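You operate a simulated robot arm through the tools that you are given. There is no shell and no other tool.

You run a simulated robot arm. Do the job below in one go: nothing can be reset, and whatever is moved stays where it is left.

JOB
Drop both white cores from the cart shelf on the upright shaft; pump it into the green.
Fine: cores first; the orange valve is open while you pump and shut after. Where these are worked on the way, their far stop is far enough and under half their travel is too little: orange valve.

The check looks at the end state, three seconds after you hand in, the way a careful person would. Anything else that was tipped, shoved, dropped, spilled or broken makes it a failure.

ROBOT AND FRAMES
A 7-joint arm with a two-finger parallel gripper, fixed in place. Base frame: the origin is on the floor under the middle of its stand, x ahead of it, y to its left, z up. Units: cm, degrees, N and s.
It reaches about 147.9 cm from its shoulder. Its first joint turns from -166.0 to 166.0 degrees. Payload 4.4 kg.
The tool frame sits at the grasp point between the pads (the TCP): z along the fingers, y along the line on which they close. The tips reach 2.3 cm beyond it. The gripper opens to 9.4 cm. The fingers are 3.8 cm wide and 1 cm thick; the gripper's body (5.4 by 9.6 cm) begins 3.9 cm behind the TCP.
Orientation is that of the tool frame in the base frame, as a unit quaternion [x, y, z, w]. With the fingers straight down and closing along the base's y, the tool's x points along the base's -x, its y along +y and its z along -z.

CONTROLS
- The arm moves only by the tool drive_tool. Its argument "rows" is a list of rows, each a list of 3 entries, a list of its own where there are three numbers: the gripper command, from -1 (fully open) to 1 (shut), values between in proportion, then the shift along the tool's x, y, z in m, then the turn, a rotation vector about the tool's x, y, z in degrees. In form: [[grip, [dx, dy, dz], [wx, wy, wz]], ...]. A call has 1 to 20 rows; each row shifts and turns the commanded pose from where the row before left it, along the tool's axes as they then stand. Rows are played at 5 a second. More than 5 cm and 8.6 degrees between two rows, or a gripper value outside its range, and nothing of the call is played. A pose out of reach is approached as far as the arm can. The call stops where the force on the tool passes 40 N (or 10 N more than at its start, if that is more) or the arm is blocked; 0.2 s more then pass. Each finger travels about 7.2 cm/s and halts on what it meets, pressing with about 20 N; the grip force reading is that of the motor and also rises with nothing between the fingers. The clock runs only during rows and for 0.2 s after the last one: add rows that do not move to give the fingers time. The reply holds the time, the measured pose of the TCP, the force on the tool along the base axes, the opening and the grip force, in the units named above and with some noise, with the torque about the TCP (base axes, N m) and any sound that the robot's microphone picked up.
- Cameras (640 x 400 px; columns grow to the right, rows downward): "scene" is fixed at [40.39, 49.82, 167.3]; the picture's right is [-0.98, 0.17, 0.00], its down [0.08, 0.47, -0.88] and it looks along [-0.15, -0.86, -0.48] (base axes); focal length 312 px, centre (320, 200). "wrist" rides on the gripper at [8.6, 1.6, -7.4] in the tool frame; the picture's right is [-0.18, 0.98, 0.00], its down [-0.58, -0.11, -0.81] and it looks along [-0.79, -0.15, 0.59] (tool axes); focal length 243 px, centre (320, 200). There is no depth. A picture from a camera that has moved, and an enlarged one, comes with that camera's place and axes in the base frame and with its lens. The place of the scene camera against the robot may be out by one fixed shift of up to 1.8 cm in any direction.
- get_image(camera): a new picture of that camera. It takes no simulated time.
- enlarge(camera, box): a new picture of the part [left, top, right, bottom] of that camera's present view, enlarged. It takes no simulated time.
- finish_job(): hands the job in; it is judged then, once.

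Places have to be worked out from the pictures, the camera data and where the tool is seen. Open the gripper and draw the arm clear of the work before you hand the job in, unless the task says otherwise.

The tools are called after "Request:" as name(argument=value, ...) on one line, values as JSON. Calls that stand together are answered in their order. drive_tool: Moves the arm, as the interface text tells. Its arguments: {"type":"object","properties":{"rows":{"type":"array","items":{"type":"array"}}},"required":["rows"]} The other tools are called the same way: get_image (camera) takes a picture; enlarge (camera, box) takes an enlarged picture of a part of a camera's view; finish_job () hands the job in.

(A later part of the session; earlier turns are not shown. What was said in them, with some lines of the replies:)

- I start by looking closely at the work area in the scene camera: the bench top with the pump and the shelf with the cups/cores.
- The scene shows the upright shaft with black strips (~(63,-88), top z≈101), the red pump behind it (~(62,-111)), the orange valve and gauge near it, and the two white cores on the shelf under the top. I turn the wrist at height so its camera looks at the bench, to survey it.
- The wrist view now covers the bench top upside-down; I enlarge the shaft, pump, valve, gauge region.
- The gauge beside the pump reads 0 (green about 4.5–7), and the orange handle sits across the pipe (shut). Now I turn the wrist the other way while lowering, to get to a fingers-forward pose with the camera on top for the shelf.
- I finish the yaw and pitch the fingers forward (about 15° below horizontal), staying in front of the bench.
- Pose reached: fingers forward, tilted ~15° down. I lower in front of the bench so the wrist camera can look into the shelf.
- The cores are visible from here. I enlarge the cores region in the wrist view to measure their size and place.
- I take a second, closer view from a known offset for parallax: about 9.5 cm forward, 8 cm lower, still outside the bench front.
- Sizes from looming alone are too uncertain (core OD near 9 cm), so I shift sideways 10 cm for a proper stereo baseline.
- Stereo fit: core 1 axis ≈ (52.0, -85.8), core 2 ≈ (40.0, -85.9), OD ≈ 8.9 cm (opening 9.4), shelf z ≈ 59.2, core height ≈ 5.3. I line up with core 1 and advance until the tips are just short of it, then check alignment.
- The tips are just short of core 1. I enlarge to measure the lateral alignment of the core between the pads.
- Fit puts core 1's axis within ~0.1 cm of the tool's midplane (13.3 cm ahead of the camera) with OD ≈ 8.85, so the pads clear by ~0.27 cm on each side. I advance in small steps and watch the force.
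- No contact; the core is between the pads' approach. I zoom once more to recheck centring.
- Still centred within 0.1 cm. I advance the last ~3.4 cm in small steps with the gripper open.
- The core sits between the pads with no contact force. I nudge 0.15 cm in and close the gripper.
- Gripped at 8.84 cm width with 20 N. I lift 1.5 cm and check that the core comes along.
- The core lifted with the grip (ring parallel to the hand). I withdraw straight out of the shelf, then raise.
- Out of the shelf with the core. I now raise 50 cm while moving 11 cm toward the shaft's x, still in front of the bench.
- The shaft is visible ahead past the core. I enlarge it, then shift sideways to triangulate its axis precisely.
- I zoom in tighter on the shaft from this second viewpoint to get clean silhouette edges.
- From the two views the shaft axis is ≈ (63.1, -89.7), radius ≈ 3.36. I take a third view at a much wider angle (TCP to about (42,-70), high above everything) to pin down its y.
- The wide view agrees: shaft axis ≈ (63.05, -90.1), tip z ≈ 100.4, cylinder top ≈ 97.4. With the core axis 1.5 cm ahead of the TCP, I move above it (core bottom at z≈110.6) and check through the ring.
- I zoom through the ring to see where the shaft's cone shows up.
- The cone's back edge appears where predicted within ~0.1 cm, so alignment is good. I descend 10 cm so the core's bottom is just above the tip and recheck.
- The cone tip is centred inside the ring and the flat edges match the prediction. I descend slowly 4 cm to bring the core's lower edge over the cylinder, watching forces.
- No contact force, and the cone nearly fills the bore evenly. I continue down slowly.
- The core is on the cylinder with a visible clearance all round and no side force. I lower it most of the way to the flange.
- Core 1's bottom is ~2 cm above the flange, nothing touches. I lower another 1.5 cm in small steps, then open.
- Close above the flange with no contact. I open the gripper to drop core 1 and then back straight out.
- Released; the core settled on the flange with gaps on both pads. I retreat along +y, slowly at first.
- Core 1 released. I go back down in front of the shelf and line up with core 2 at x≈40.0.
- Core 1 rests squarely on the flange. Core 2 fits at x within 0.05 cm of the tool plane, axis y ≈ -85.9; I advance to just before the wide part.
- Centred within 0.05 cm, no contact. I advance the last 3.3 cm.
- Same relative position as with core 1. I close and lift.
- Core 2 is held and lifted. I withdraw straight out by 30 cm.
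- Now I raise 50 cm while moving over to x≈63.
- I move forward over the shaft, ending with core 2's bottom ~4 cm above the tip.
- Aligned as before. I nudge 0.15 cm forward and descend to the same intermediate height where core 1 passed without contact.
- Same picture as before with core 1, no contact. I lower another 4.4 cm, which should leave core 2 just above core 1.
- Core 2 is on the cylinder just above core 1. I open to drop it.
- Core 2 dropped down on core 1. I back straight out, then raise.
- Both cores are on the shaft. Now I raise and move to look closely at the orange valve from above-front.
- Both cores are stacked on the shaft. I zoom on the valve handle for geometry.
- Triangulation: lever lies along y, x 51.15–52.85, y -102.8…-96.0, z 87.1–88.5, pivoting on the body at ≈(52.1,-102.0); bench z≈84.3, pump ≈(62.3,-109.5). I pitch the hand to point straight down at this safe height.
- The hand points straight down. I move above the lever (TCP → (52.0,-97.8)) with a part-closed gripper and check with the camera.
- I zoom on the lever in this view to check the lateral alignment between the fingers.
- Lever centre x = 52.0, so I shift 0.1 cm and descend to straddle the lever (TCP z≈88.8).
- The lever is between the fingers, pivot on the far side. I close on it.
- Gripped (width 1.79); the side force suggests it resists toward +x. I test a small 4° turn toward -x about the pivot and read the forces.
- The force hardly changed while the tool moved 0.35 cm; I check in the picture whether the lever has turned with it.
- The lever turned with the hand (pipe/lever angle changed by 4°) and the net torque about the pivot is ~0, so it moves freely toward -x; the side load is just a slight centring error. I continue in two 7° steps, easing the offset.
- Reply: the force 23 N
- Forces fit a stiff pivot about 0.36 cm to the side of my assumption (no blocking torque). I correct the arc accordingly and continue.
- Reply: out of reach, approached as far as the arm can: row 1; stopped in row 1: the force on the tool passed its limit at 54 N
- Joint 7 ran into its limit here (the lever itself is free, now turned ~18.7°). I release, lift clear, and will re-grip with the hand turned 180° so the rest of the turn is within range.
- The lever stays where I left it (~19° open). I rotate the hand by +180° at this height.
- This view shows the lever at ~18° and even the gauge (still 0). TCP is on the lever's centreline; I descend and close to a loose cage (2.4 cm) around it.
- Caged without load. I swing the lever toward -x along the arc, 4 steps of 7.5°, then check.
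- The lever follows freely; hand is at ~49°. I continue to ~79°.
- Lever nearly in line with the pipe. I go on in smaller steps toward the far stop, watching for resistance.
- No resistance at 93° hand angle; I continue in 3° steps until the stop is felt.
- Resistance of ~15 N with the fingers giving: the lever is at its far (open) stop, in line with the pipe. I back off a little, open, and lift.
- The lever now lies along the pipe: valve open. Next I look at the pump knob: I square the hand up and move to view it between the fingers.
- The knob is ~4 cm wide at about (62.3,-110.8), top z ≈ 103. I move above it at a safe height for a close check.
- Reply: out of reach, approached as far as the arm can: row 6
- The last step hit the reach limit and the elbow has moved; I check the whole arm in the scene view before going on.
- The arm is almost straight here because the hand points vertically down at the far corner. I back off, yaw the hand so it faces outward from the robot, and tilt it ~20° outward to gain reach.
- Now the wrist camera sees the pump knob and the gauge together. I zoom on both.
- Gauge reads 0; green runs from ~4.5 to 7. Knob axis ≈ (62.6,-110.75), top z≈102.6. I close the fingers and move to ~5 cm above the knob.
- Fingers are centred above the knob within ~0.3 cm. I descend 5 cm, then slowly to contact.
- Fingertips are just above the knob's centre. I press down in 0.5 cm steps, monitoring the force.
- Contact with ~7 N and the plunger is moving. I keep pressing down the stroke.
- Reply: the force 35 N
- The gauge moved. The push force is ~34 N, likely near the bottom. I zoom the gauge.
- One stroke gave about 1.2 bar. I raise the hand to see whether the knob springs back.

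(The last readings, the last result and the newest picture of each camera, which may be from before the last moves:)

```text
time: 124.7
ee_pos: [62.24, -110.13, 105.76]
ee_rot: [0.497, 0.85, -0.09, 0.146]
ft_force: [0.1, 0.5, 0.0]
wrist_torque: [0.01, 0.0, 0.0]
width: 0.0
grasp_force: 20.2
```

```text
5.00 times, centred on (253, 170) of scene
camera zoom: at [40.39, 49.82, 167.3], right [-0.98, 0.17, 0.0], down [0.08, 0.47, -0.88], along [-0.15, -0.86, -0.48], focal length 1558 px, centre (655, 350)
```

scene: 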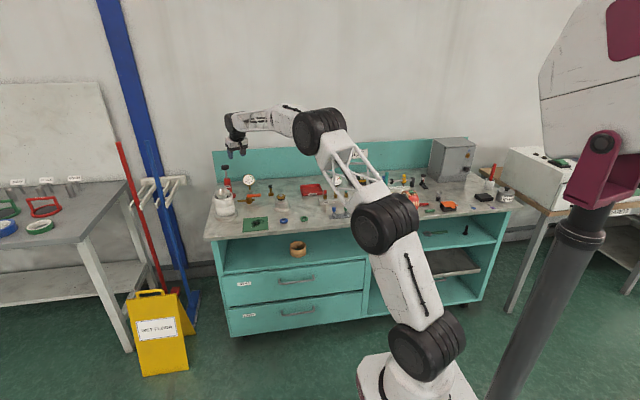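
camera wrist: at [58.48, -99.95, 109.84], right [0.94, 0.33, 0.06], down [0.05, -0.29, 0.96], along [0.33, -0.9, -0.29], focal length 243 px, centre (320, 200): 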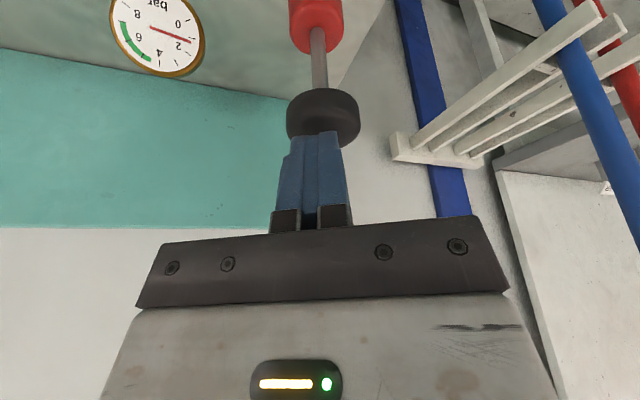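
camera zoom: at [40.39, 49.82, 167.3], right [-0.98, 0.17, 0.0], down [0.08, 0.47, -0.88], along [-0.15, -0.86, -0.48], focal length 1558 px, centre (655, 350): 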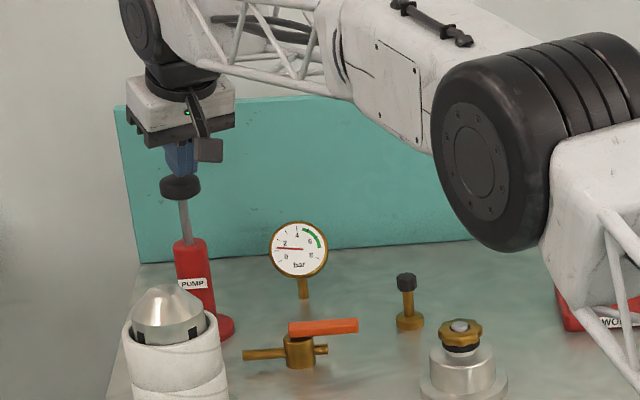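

The knob springs back and the pressure holds at ~1.2 bar. I do a second stroke (down 4.5 cm and up).

Request:
drive_tool(rows=[[1, [0.0025, 0, 0.0071], [0, 0, 0]], [1, [0.0025, 0, 0.0071], [0, 0, 0]], [1, [0.0025, 0, 0.0071], [0, 0, 0]], [1, [0.0025, 0, 0.0071], [0, 0, 0]], [1, [0.0025, 0, 0.0071], [0, 0, 0]], [1, [0.0025, 0, 0.0071], [0, 0, 0]], [1, [-0.0025, 0, -0.0071], [0, 0, 0]], [1, [-0.0025, 0, -0.0071], [0, 0, 0]], [1, [-0.0025, 0, -0.0071], [0, 0, 0]], [1, [-0.0025, 0, -0.0071], [0, 0, 0]], [1, [-0.0025, 0, -0.0071], [0, 0, 0]], [1, [-0.0025, 0, -0.0071], [0, 0, 0]], [1, [0, 0, 0], [0, 0, 0]]])

Request:
enlarge(camera="wrist", box=[84, 0, 212, 80])

Request:
enlarge(camera="scene", box=[205, 150, 285, 200])

```text
time: 127.5
ee_pos: [62.27, -110.0, 105.76]
ee_rot: [0.497, 0.85, -0.09, 0.146]
ft_force: [-0.3, -0.6, -0.3]
wrist_torque: [0.0, -0.02, -0.01]
width: 0.0
grasp_force: 19.6
```

```text
5.00 times, centred on (148, 40) of wrist
camera zoom: at [58.56, -99.97, 109.87], right [0.94, 0.33, 0.06], down [0.05, -0.29, 0.96], along [0.33, -0.9, -0.29], focal length 1213 px, centre (1180, 1000)
```

zoom: 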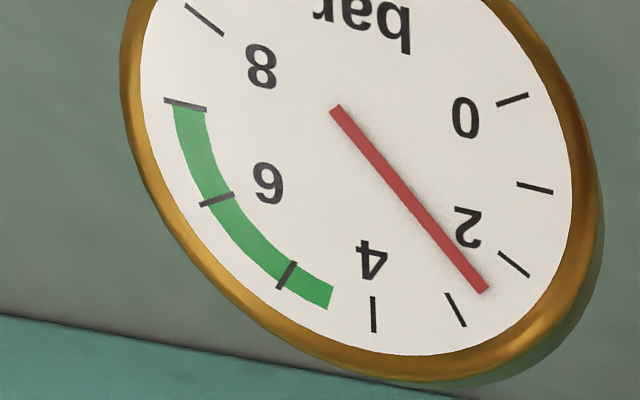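

```text
8.00 times, centred on (245, 175) of scene
camera zoom: at [40.39, 49.82, 167.3], right [-0.98, 0.17, 0.0], down [0.08, 0.47, -0.88], along [-0.15, -0.86, -0.48], focal length 2492 px, centre (920, 400)
```

zoom: 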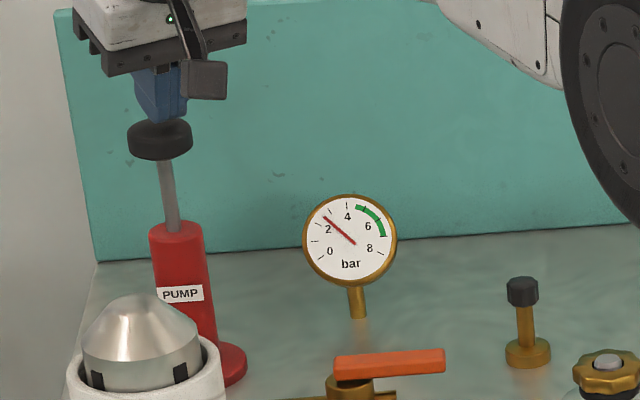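

About 2.5 bar after two strokes. I do the third stroke.

Request:
drive_tool(rows=[[1, [0.0025, 0, 0.0071], [0, 0, 0]], [1, [0.0025, 0, 0.0071], [0, 0, 0]], [1, [0.0025, 0, 0.0071], [0, 0, 0]], [1, [0.0025, 0, 0.0071], [0, 0, 0]], [1, [0.0025, 0, 0.0071], [0, 0, 0]], [1, [0.0025, 0, 0.0071], [0, 0, 0]], [1, [-0.0025, 0, -0.0071], [0, 0, 0]], [1, [-0.0025, 0, -0.0071], [0, 0, 0]], [1, [-0.0025, 0, -0.0071], [0, 0, 0]], [1, [-0.0025, 0, -0.0071], [0, 0, 0]], [1, [-0.0025, 0, -0.0071], [0, 0, 0]], [1, [-0.0025, 0, -0.0071], [0, 0, 0]], [1, [0, 0, 0], [0, 0, 0]]])

Request:
enlarge(camera="wrist", box=[84, 0, 212, 80])

Request:
enlarge(camera="scene", box=[205, 150, 285, 200])

```text
time: 130.3
ee_pos: [62.23, -109.95, 105.76]
ee_rot: [0.497, 0.851, -0.089, 0.146]
ft_force: [-0.8, 0.1, 0.0]
wrist_torque: [0.03, -0.01, 0.0]
width: 0.0
grasp_force: 20.4
```

```text
5.00 times, centred on (148, 40) of wrist
camera zoom: at [58.49, -99.94, 109.87], right [0.94, 0.33, 0.06], down [0.05, -0.29, 0.96], along [0.33, -0.9, -0.29], focal length 1213 px, centre (1180, 1000)
```

zoom: 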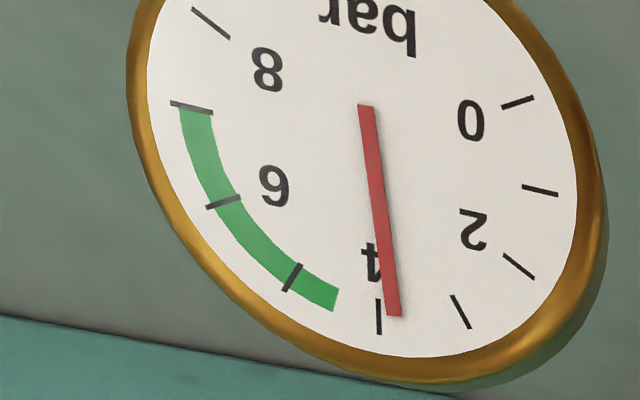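

```text
8.00 times, centred on (245, 175) of scene
camera zoom: at [40.39, 49.82, 167.3], right [-0.98, 0.17, 0.0], down [0.08, 0.47, -0.88], along [-0.15, -0.86, -0.48], focal length 2492 px, centre (920, 400)
```

zoom: 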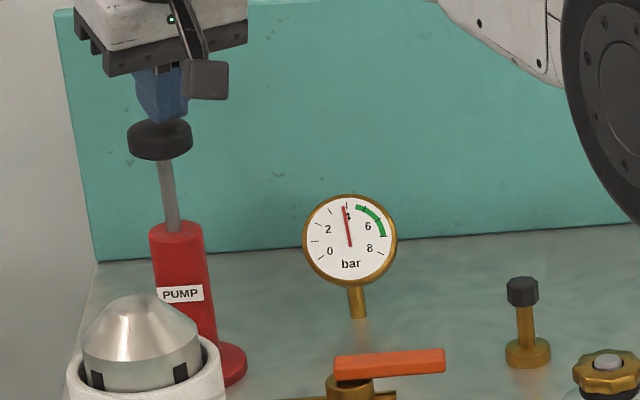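

About 3.8 bar. One more stroke should bring it to ~5.1, inside the green.

Request:
drive_tool(rows=[[1, [0.0025, 0, 0.0071], [0, 0, 0]], [1, [0.0025, 0, 0.0071], [0, 0, 0]], [1, [0.0025, 0, 0.0071], [0, 0, 0]], [1, [0.0025, 0, 0.0071], [0, 0, 0]], [1, [0.0025, 0, 0.0071], [0, 0, 0]], [1, [0.0025, 0, 0.0071], [0, 0, 0]], [1, [-0.0025, 0, -0.0071], [0, 0, 0]], [1, [-0.0025, 0, -0.0071], [0, 0, 0]], [1, [-0.0025, 0, -0.0071], [0, 0, 0]], [1, [-0.0025, 0, -0.0071], [0, 0, 0]], [1, [-0.0025, 0, -0.0071], [0, 0, 0]], [1, [-0.0025, 0, -0.0071], [0, 0, 0]], [1, [0, 0, 0], [0, 0, 0]]])

Request:
enlarge(camera="wrist", box=[84, 0, 212, 80])

Request:
enlarge(camera="scene", box=[205, 150, 285, 200])

```text
time: 133.1
ee_pos: [62.28, -109.93, 105.63]
ee_rot: [0.497, 0.85, -0.089, 0.146]
ft_force: [0.1, -0.9, 0.1]
wrist_torque: [-0.02, 0.01, 0.0]
width: 0.0
grasp_force: 20.1
```

```text
5.00 times, centred on (148, 40) of wrist
camera zoom: at [58.57, -99.89, 109.86], right [0.94, 0.33, 0.06], down [0.05, -0.29, 0.96], along [0.33, -0.9, -0.29], focal length 1213 px, centre (1180, 1000)
```

zoom: 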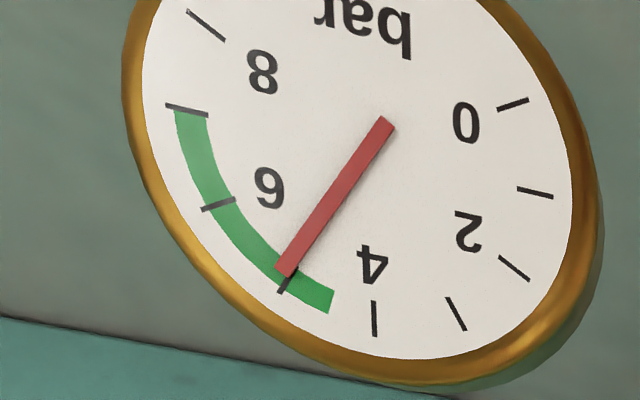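

```text
8.00 times, centred on (245, 175) of scene
camera zoom: at [40.39, 49.82, 167.3], right [-0.98, 0.17, 0.0], down [0.08, 0.47, -0.88], along [-0.15, -0.86, -0.48], focal length 2492 px, centre (920, 400)
```

zoom: 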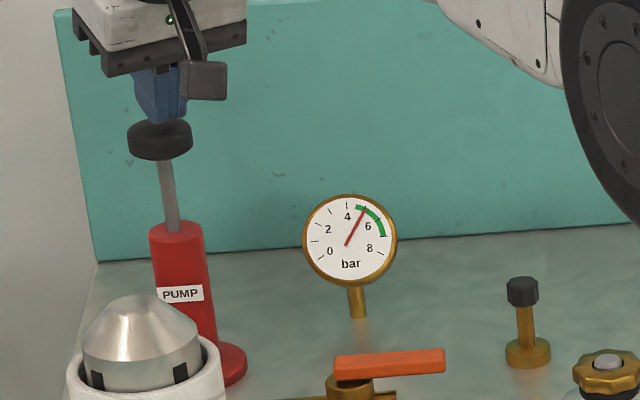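

The gauge now reads ~5.1 bar, inside the green. I raise off the knob, move back, and square the hand up (vertical, along the pipe) to shut the valve.

Request:
drive_tool(rows=[[1, [-0.0034, 0, -0.0094], [0, 0, 0]], [1, [-0.0034, 0, -0.0094], [0, 0, 0]], [1, [-0.0034, 0, -0.0094], [0, 0, 0]], [1, [-0.0034, 0, -0.0094], [0, 0, 0]], [1, [-0.0034, 0, -0.0094], [0, 0, 0]], [-0.1, [0.0242, -0.0131, -0.0086], [0, 0, 0]], [-0.1, [0.0242, -0.0131, -0.0086], [0, 0, 0]], [-0.1, [0.0242, -0.0131, -0.0086], [0, 0, 0]], [-0.1, [0.0242, -0.0131, -0.0086], [0, 0, 0]], [-0.1, [0.0242, -0.0131, -0.0086], [0, 0, 0]], [-0.1, [0, 0, 0], [0, 6.7, 0]], [-0.1, [0, 0, 0], [0, 6.7, 0]], [-0.1, [0, 0, 0], [0, 6.6, 0]], [-0.1, [0, 0, 0], [0, 0, 0]]])

Request:
drive_tool(rows=[[-0.1, [0, 0, 0], [0, 0, -7.6]], [-0.1, [0, 0, 0], [0, 0, -7.6]], [-0.1, [0, 0, 0], [0, 0, -7.6]], [-0.1, [0, 0, 0], [0, 0, -7.6]], [-0.1, [0, 0, 0], [0, 0, -7.6]], [-0.1, [0, 0, 0], [0, 0, -7.6]], [-0.1, [0, 0, 0], [0, 0, -7.6]], [-0.1, [0, 0, 0], [0, 0, -7.6]], [-0.1, [0, 0, 0], [0, 0, 0]], [-0.1, [0, 0, 0], [0, 0, 0]]])

Request:
get_image(camera="wrist")

Request:
enlarge(camera="scene", box=[205, 140, 301, 220])

```text
time: 136.1
ee_pos: [50.39, -102.08, 110.67]
ee_rot: [0.506, 0.863, -0.001, -0.003]
ft_force: [0.0, -0.2, -0.5]
wrist_torque: [0.0, 0.02, 0.03]
width: 5.16
grasp_force: 0.1
```

```text
time: 138.3
ee_pos: [50.38, -102.1, 110.8]
ee_rot: [0.0, 1.0, 0.0, -0.005]
ft_force: [-0.8, -0.4, 0.2]
wrist_torque: [0.05, -0.01, -0.01]
width: 5.16
grasp_force: 0.1
```

```text
taken
camera wrist: at [41.75, -100.46, 118.34], right [0.18, 0.98, 0.0], down [0.59, -0.11, 0.8], along [0.79, -0.15, -0.6], focal length 243 px, centre (320, 200)
```

wrist: 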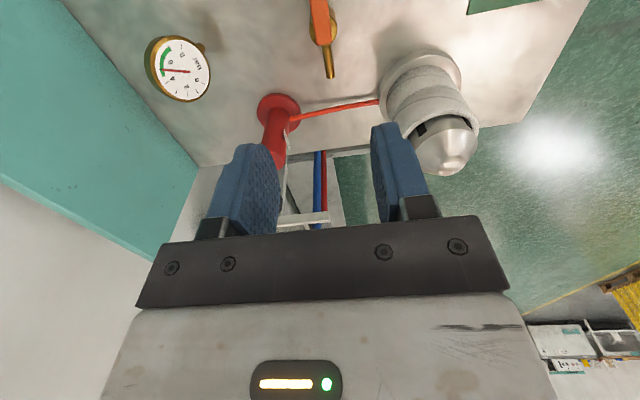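

```text
5.00 times, centred on (253, 180) of scene
camera zoom: at [40.39, 49.82, 167.3], right [-0.98, 0.17, 0.0], down [0.08, 0.47, -0.88], along [-0.15, -0.86, -0.48], focal length 1558 px, centre (655, 300)
```

zoom: 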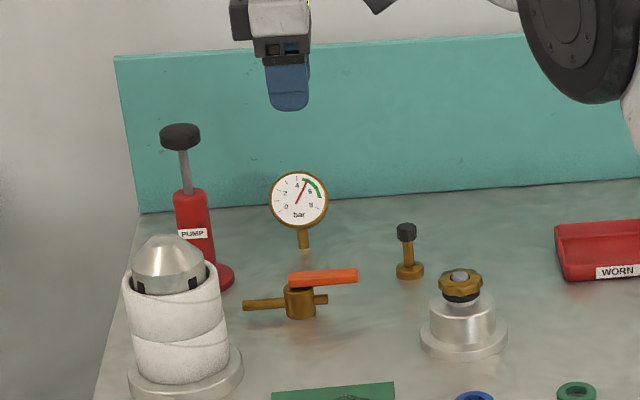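

Gauge holds at ~5.1. I move over the lever (x≈47.9) and descend part way to check alignment.

Request:
drive_tool(rows=[[-0.1, [0.0041, 0, 0.0208], [0, 0, 0]], [-0.1, [0.0041, 0, 0.0208], [0, 0, 0]], [-0.1, [0.0041, 0, 0.0208], [0, 0, 0]], [-0.1, [0.0041, 0, 0.0208], [0, 0, 0]], [-0.1, [0.0041, 0, 0.0208], [0, 0, 0]], [-0.1, [0.0041, 0, 0.0208], [0, 0, 0]], [-0.1, [0, 0, 0], [0, 0, 0]], [-0.1, [0, 0, 0], [0, 0, 0]]])

Request:
get_image(camera="wrist")

Request:
enlarge(camera="wrist", box=[200, 0, 440, 150])

```text
time: 140.1
ee_pos: [47.94, -102.02, 98.33]
ee_rot: [0.0, 1.0, 0.0, -0.004]
ft_force: [-0.8, 0.3, -0.2]
wrist_torque: [0.03, -0.06, 0.0]
width: 5.15
grasp_force: 0.1
```

```text
taken
camera wrist: at [39.22, -100.47, 105.9], right [0.18, 0.98, 0.0], down [0.59, -0.11, 0.8], along [0.79, -0.15, -0.6], focal length 243 px, centre (320, 200)
```

wrist: 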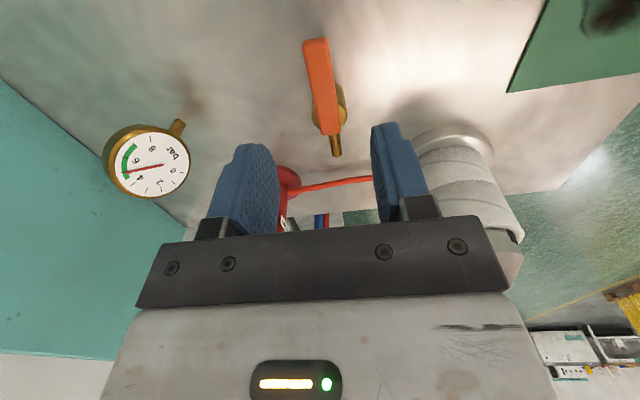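

```text
2.67 times, centred on (320, 75) of wrist
camera zoom: at [39.22, -100.47, 105.9], right [0.18, 0.98, 0.0], down [0.59, -0.11, 0.8], along [0.79, -0.15, -0.6], focal length 647 px, centre (320, 533)
```

zoom: 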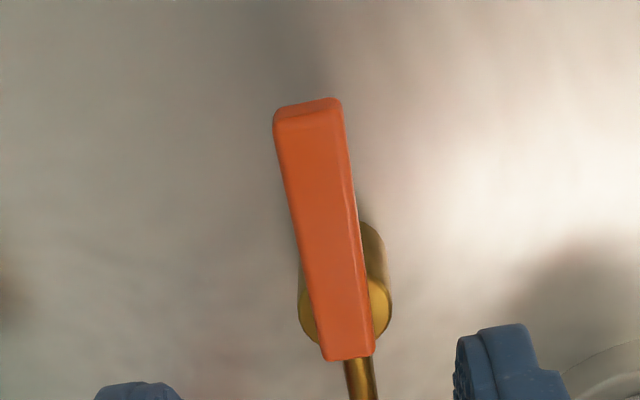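

Lever lies along x at y≈-102.0, centred under the hand. I descend and cage it.

Request:
drive_tool(rows=[[-0.1, [0, 0, 0.019], [0, 0, 0]], [-0.1, [0, 0, 0.019], [0, 0, 0]], [-0.1, [0, 0, 0.019], [0, 0, 0]], [-0.1, [0, 0, 0.019], [0, 0, 0]], [-0.1, [0, 0, 0.018], [0, 0, 0]], [0.49, [0, 0, 0], [0, 0, 0]], [0.49, [0, 0, 0], [0, 0, 0]], [0.49, [0, 0, 0], [0, 0, 0]]])

Request:
get_image(camera="wrist")

```text
time: 141.9
ee_pos: [47.73, -102.11, 88.96]
ee_rot: [0.0, 1.0, 0.0, -0.004]
ft_force: [0.1, -0.5, -0.6]
wrist_torque: [-0.04, 0.01, 0.01]
width: 2.39
grasp_force: 0.1
```

```text
taken
camera wrist: at [39.12, -100.45, 96.47], right [0.18, 0.98, 0.0], down [0.59, -0.11, 0.8], along [0.79, -0.15, -0.6], focal length 243 px, centre (320, 200)
```

wrist: 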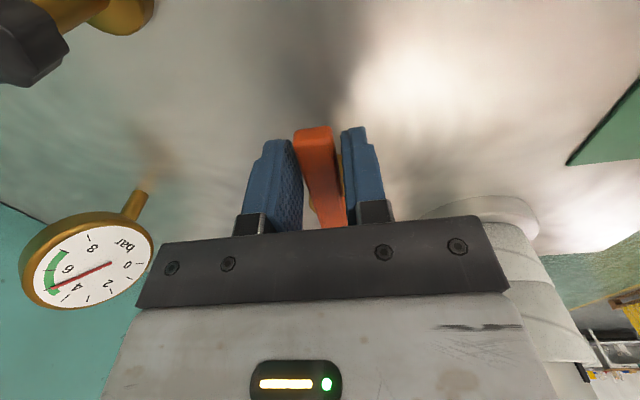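

Lever caged, gauge still ~5 bar. I swing it back toward shut, 6 steps of 7.5°.

Request:
drive_tool(rows=[[0.49, [-0.0004, 0.0055, 0], [0, 0, 7.5]], [0.49, [-0.0004, 0.0055, 0], [0, 0, 7.5]], [0.49, [-0.0004, 0.0055, 0], [0, 0, 7.5]], [0.49, [-0.0004, 0.0055, 0], [0, 0, 7.5]], [0.49, [-0.0004, 0.0055, 0], [0, 0, 7.5]], [0.49, [-0.0004, 0.0055, 0], [0, 0, 7.5]], [0.49, [0, 0, 0], [0, 0, 0]]])

Request:
get_image(camera="wrist")

```text
time: 143.5
ee_pos: [48.99, -98.87, 88.95]
ee_rot: [0.383, 0.924, -0.001, -0.004]
ft_force: [-0.3, -0.6, 1.0]
wrist_torque: [0.03, 0.04, -0.03]
width: 2.4
grasp_force: 0.0
```

```text
taken
camera wrist: at [44.08, -91.75, 96.49], right [0.83, 0.56, -0.01], down [0.34, -0.49, 0.8], along [0.45, -0.67, -0.6], focal length 243 px, centre (320, 200)
```

wrist: 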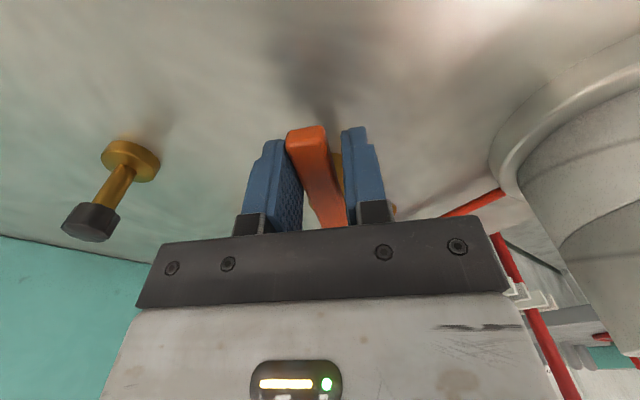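

Following well (45° left). I continue to the nominal shut angle.

Request:
drive_tool(rows=[[0.49, [-0.0004, 0.0055, 0], [0, 0, 7.5]], [0.49, [-0.0004, 0.0055, 0], [0, 0, 7.5]], [0.49, [-0.0004, 0.0055, 0], [0, 0, 7.5]], [0.49, [-0.0004, 0.0055, 0], [0, 0, 7.5]], [0.49, [-0.0004, 0.0055, 0], [0, 0, 7.5]], [0.49, [0, 0, 0], [0, 0, 0]]])

Request:
drive_tool(rows=[[0.49, [-0.0002, 0.0037, 0], [0, 0, 5]], [0.49, [0, 0, 0], [0, 0, 0]]])

Request:
get_image(camera="wrist")

```text
time: 144.9
ee_pos: [51.32, -97.86, 88.99]
ee_rot: [0.66, 0.751, -0.003, -0.003]
ft_force: [0.0, -0.1, 0.2]
wrist_torque: [-0.03, 0.02, 0.01]
width: 2.4
grasp_force: 0.4
```

```text
time: 145.5
ee_pos: [51.77, -97.72, 88.94]
ee_rot: [0.692, 0.722, -0.002, -0.005]
ft_force: [-0.4, -0.6, -0.2]
wrist_torque: [0.01, 0.01, -0.01]
width: 2.41
grasp_force: 0.0
```

```text
taken
camera wrist: at [53.07, -89.12, 96.38], right [0.99, -0.14, -0.01], down [-0.08, -0.59, 0.81], along [-0.12, -0.8, -0.59], focal length 243 px, centre (320, 200)
```

wrist: 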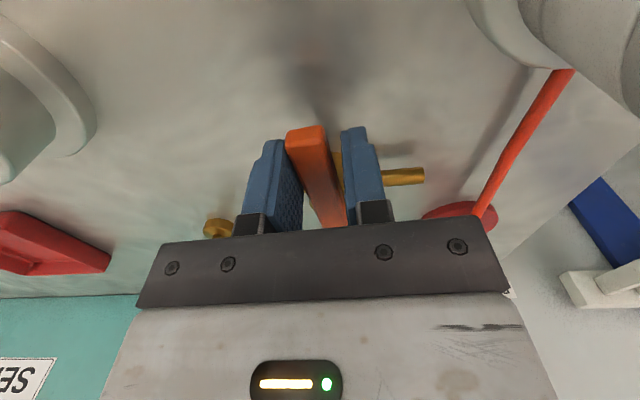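

Hand at ~2.5° from shut; I continue in small steps until the shut stop is felt.

Request:
drive_tool(rows=[[0.49, [-0.0001, 0.0022, 0], [0, 0, 3]], [0.49, [0, 0, 0], [0, 0, 0]]])

Request:
drive_tool(rows=[[0.49, [-0.0001, 0.0022, 0], [0, 0, 3]], [0.49, [0, 0, 0], [0, 0, 0]]])

Request:
drive_tool(rows=[[0.49, [-0.0001, 0.0022, 0], [0, 0, 3]], [0.49, [0, 0, 0], [0, 0, 0]]])

Request:
get_image(camera="wrist")

```text
time: 146.1
ee_pos: [51.93, -97.84, 88.87]
ee_rot: [0.71, 0.704, -0.002, -0.003]
ft_force: [-0.1, -0.7, 0.6]
wrist_torque: [-0.02, 0.0, 0.02]
width: 2.43
grasp_force: 0.8
```

```text
time: 146.7
ee_pos: [52.1, -97.93, 88.9]
ee_rot: [0.728, 0.686, -0.003, -0.004]
ft_force: [-0.6, -0.5, -0.4]
wrist_torque: [0.01, 0.02, -0.01]
width: 2.39
grasp_force: 0.1
```

```text
time: 147.3
ee_pos: [52.45, -97.86, 88.82]
ee_rot: [0.746, 0.666, -0.002, -0.003]
ft_force: [-9.1, -4.4, -0.3]
wrist_torque: [-0.04, 0.06, 0.25]
width: 2.82
grasp_force: 4.9
```

```text
taken
camera wrist: at [55.01, -89.49, 96.36], right [0.96, -0.29, -0.01], down [-0.17, -0.57, 0.81], along [-0.24, -0.77, -0.59], focal length 243 px, centre (320, 200)
```

wrist: 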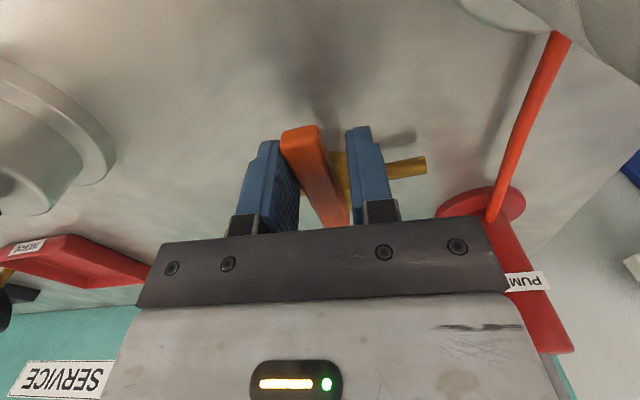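

The shut stop is felt (9 N, fingers yielding). I back off, open, and lift clear.

Request:
drive_tool(rows=[[0.49, [0.0001, -0.0022, 0], [0, 0, -3]], [0.49, [0.0001, -0.0015, 0], [0, 0, -2]], [-0.1, [0, 0, 0], [0, 0, 0]], [-0.1, [0, 0, 0], [0, 0, 0]], [-0.1, [0, 0, -0.02], [0, 0, 0]], [-0.1, [0, 0, -0.02], [0, 0, 0]], [-0.1, [0, 0, -0.02], [0, 0, 0]], [-0.1, [0, 0, -0.02], [0, 0, 0]], [-0.1, [0, 0, -0.02], [0, 0, 0]], [-0.1, [0, 0, -0.02], [0, 0, 0]], [-0.1, [0, 0, -0.02], [0, 0, 0]], [-0.1, [0, 0, -0.02], [0, 0, 0]], [-0.1, [0, 0, -0.02], [0, 0, 0]], [-0.1, [0, 0, -0.02], [0, 0, 0]], [-0.1, [0, 0, 0], [0, 0, 0]]])

Request:
get_image(camera="wrist")

Request:
enlarge(camera="scene", box=[205, 150, 285, 220])

```text
time: 150.5
ee_pos: [52.2, -97.78, 108.87]
ee_rot: [0.716, 0.698, -0.004, -0.003]
ft_force: [0.7, -0.6, 0.5]
wrist_torque: [0.03, 0.04, 0.02]
width: 5.18
grasp_force: 0.1
```

```text
taken
camera wrist: at [54.13, -89.26, 116.31], right [0.98, -0.21, -0.01], down [-0.12, -0.58, 0.81], along [-0.17, -0.79, -0.59], focal length 243 px, centre (320, 200)
```

wrist: 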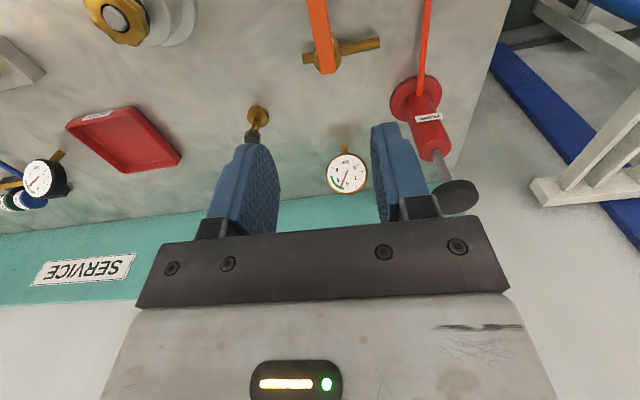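

```text
5.71 times, centred on (245, 185) of scene
camera zoom: at [40.39, 49.82, 167.3], right [-0.98, 0.17, 0.0], down [0.08, 0.47, -0.88], along [-0.15, -0.86, -0.48], focal length 1780 px, centre (749, 286)
```

zoom: 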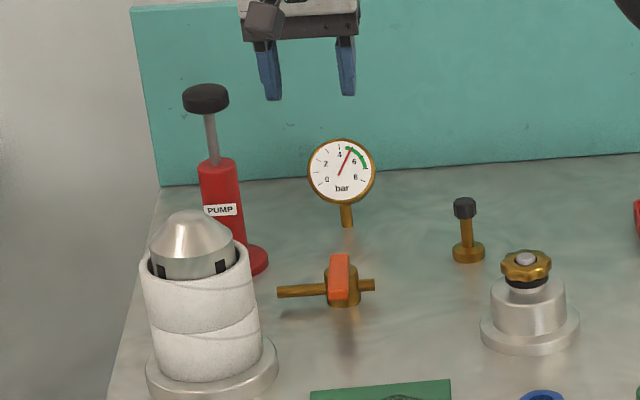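

Valve is shut across the pipe as at the start, gauge in the green, both cores on the shaft. I open the gripper fully and draw the arm clear.

Request:
drive_tool(rows=[[-1, [0, 0, -0.03], [0, 0, 0]], [-1, [0, 0, -0.03], [0, 0, 0]], [-1, [0, 0, -0.03], [0, 0, 0]], [-1, [0.03, 0, -0.01], [0, 0, 0]], [-1, [0.035, 0, -0.01], [0, 0, 0]], [-1, [0.035, 0, -0.01], [0, 0, 0]], [-1, [0.035, 0, -0.01], [0, 0, 0]], [-1, [0.035, 0, -0.01], [0, 0, 0]], [-1, [0.035, 0, -0.01], [0, 0, 0]], [-1, [0.035, 0, -0.01], [0, 0, 0]], [-1, [0.035, 0, -0.01], [0, 0, 0]], [-1, [0.035, 0, -0.01], [0, 0, 0]], [-1, [0.035, 0, -0.01], [0, 0, 0]], [-1, [0.035, 0, -0.01], [0, 0, 0]], [-1, [0.035, 0, -0.01], [0, 0, 0]], [-1, [0.035, 0, 0], [0, 0, 0]], [-1, [0, 0, 0], [0, 0, 0]], [-1, [0, 0, 0], [0, 0, 0]]])

Request:
get_image(camera="scene")

Request:
enlarge(camera="scene", box=[205, 150, 285, 220])

Request:
enlarge(camera="scene", box=[205, 160, 525, 340])

```text
time: 154.3
ee_pos: [53.56, -52.81, 129.97]
ee_rot: [0.716, 0.698, -0.003, -0.003]
ft_force: [-0.2, 1.0, 0.3]
wrist_torque: [0.02, -0.01, -0.05]
width: 9.43
grasp_force: 0.0
```

```text
taken
```

scene: 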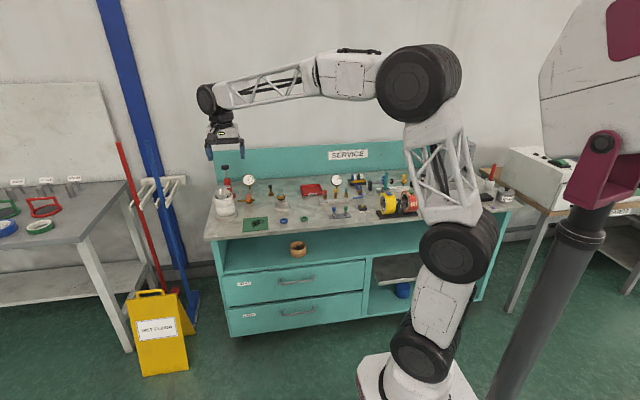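

```text
5.71 times, centred on (245, 185) of scene
camera zoom: at [40.39, 49.82, 167.3], right [-0.98, 0.17, 0.0], down [0.08, 0.47, -0.88], along [-0.15, -0.86, -0.48], focal length 1780 px, centre (749, 286)
```

zoom: 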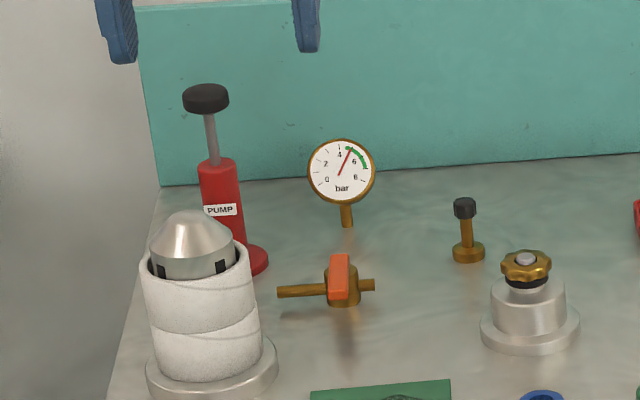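

```text
2.00 times, centred on (365, 250) of scene
camera zoom: at [40.39, 49.82, 167.3], right [-0.98, 0.17, 0.0], down [0.08, 0.47, -0.88], along [-0.15, -0.86, -0.48], focal length 623 px, centre (230, 100)
```

zoom: 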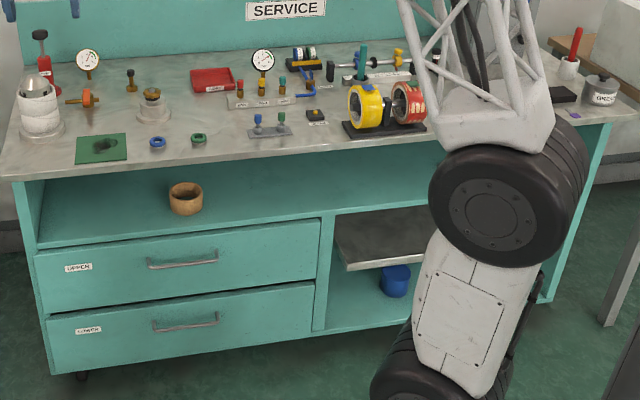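

Everything else looks untouched. A last close look at the gauge and valve before handing in.

Request:
enlarge(camera="scene", box=[236, 170, 268, 210])

```text
10.00 times, centred on (252, 190) of scene
camera zoom: at [40.39, 49.82, 167.3], right [-0.98, 0.17, 0.0], down [0.08, 0.47, -0.88], along [-0.15, -0.86, -0.48], focal length 3115 px, centre (1000, 300)
```

zoom: 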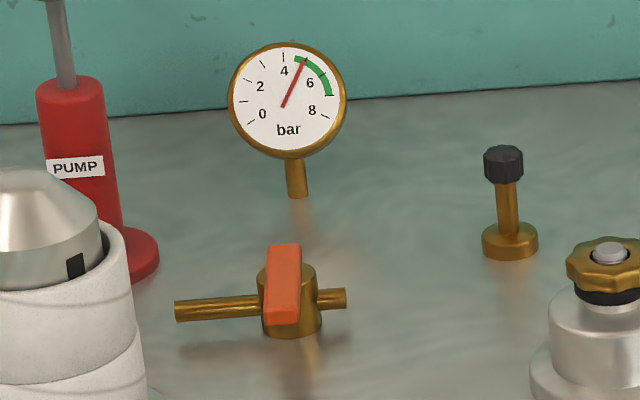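

The needle is in the green at about 5 bar, the orange valve is shut across the pipe, both white cores are on the shaft, and the arm is clear with the gripper open. I hand the job in.

Request:
finish_job()

```text
The job is handed in.
```

The job is handed in. Both white cores are stacked on the upright shaft, the gauge reads about 5.1 bar (the green starts near 4.5), and the orange valve is shut.

- **Order:** both cores went on first. I then opened the valve to its far stop, gave the pump four strokes, and turned the valve back until it met its shut stop.
- **Valve:** the first attempt ran into the wrist's turning limit at about 19°. I let go, re-gripped from the other side and finished the turn.
- **Pressure:** the needle held steady after the last stroke and after the valve was shut.
- **Surroundings:** in the last pictures the brown core is still on the shelf, and nothing else looks moved, tipped or spilled. The gripper is open and the arm is clear of the bench.
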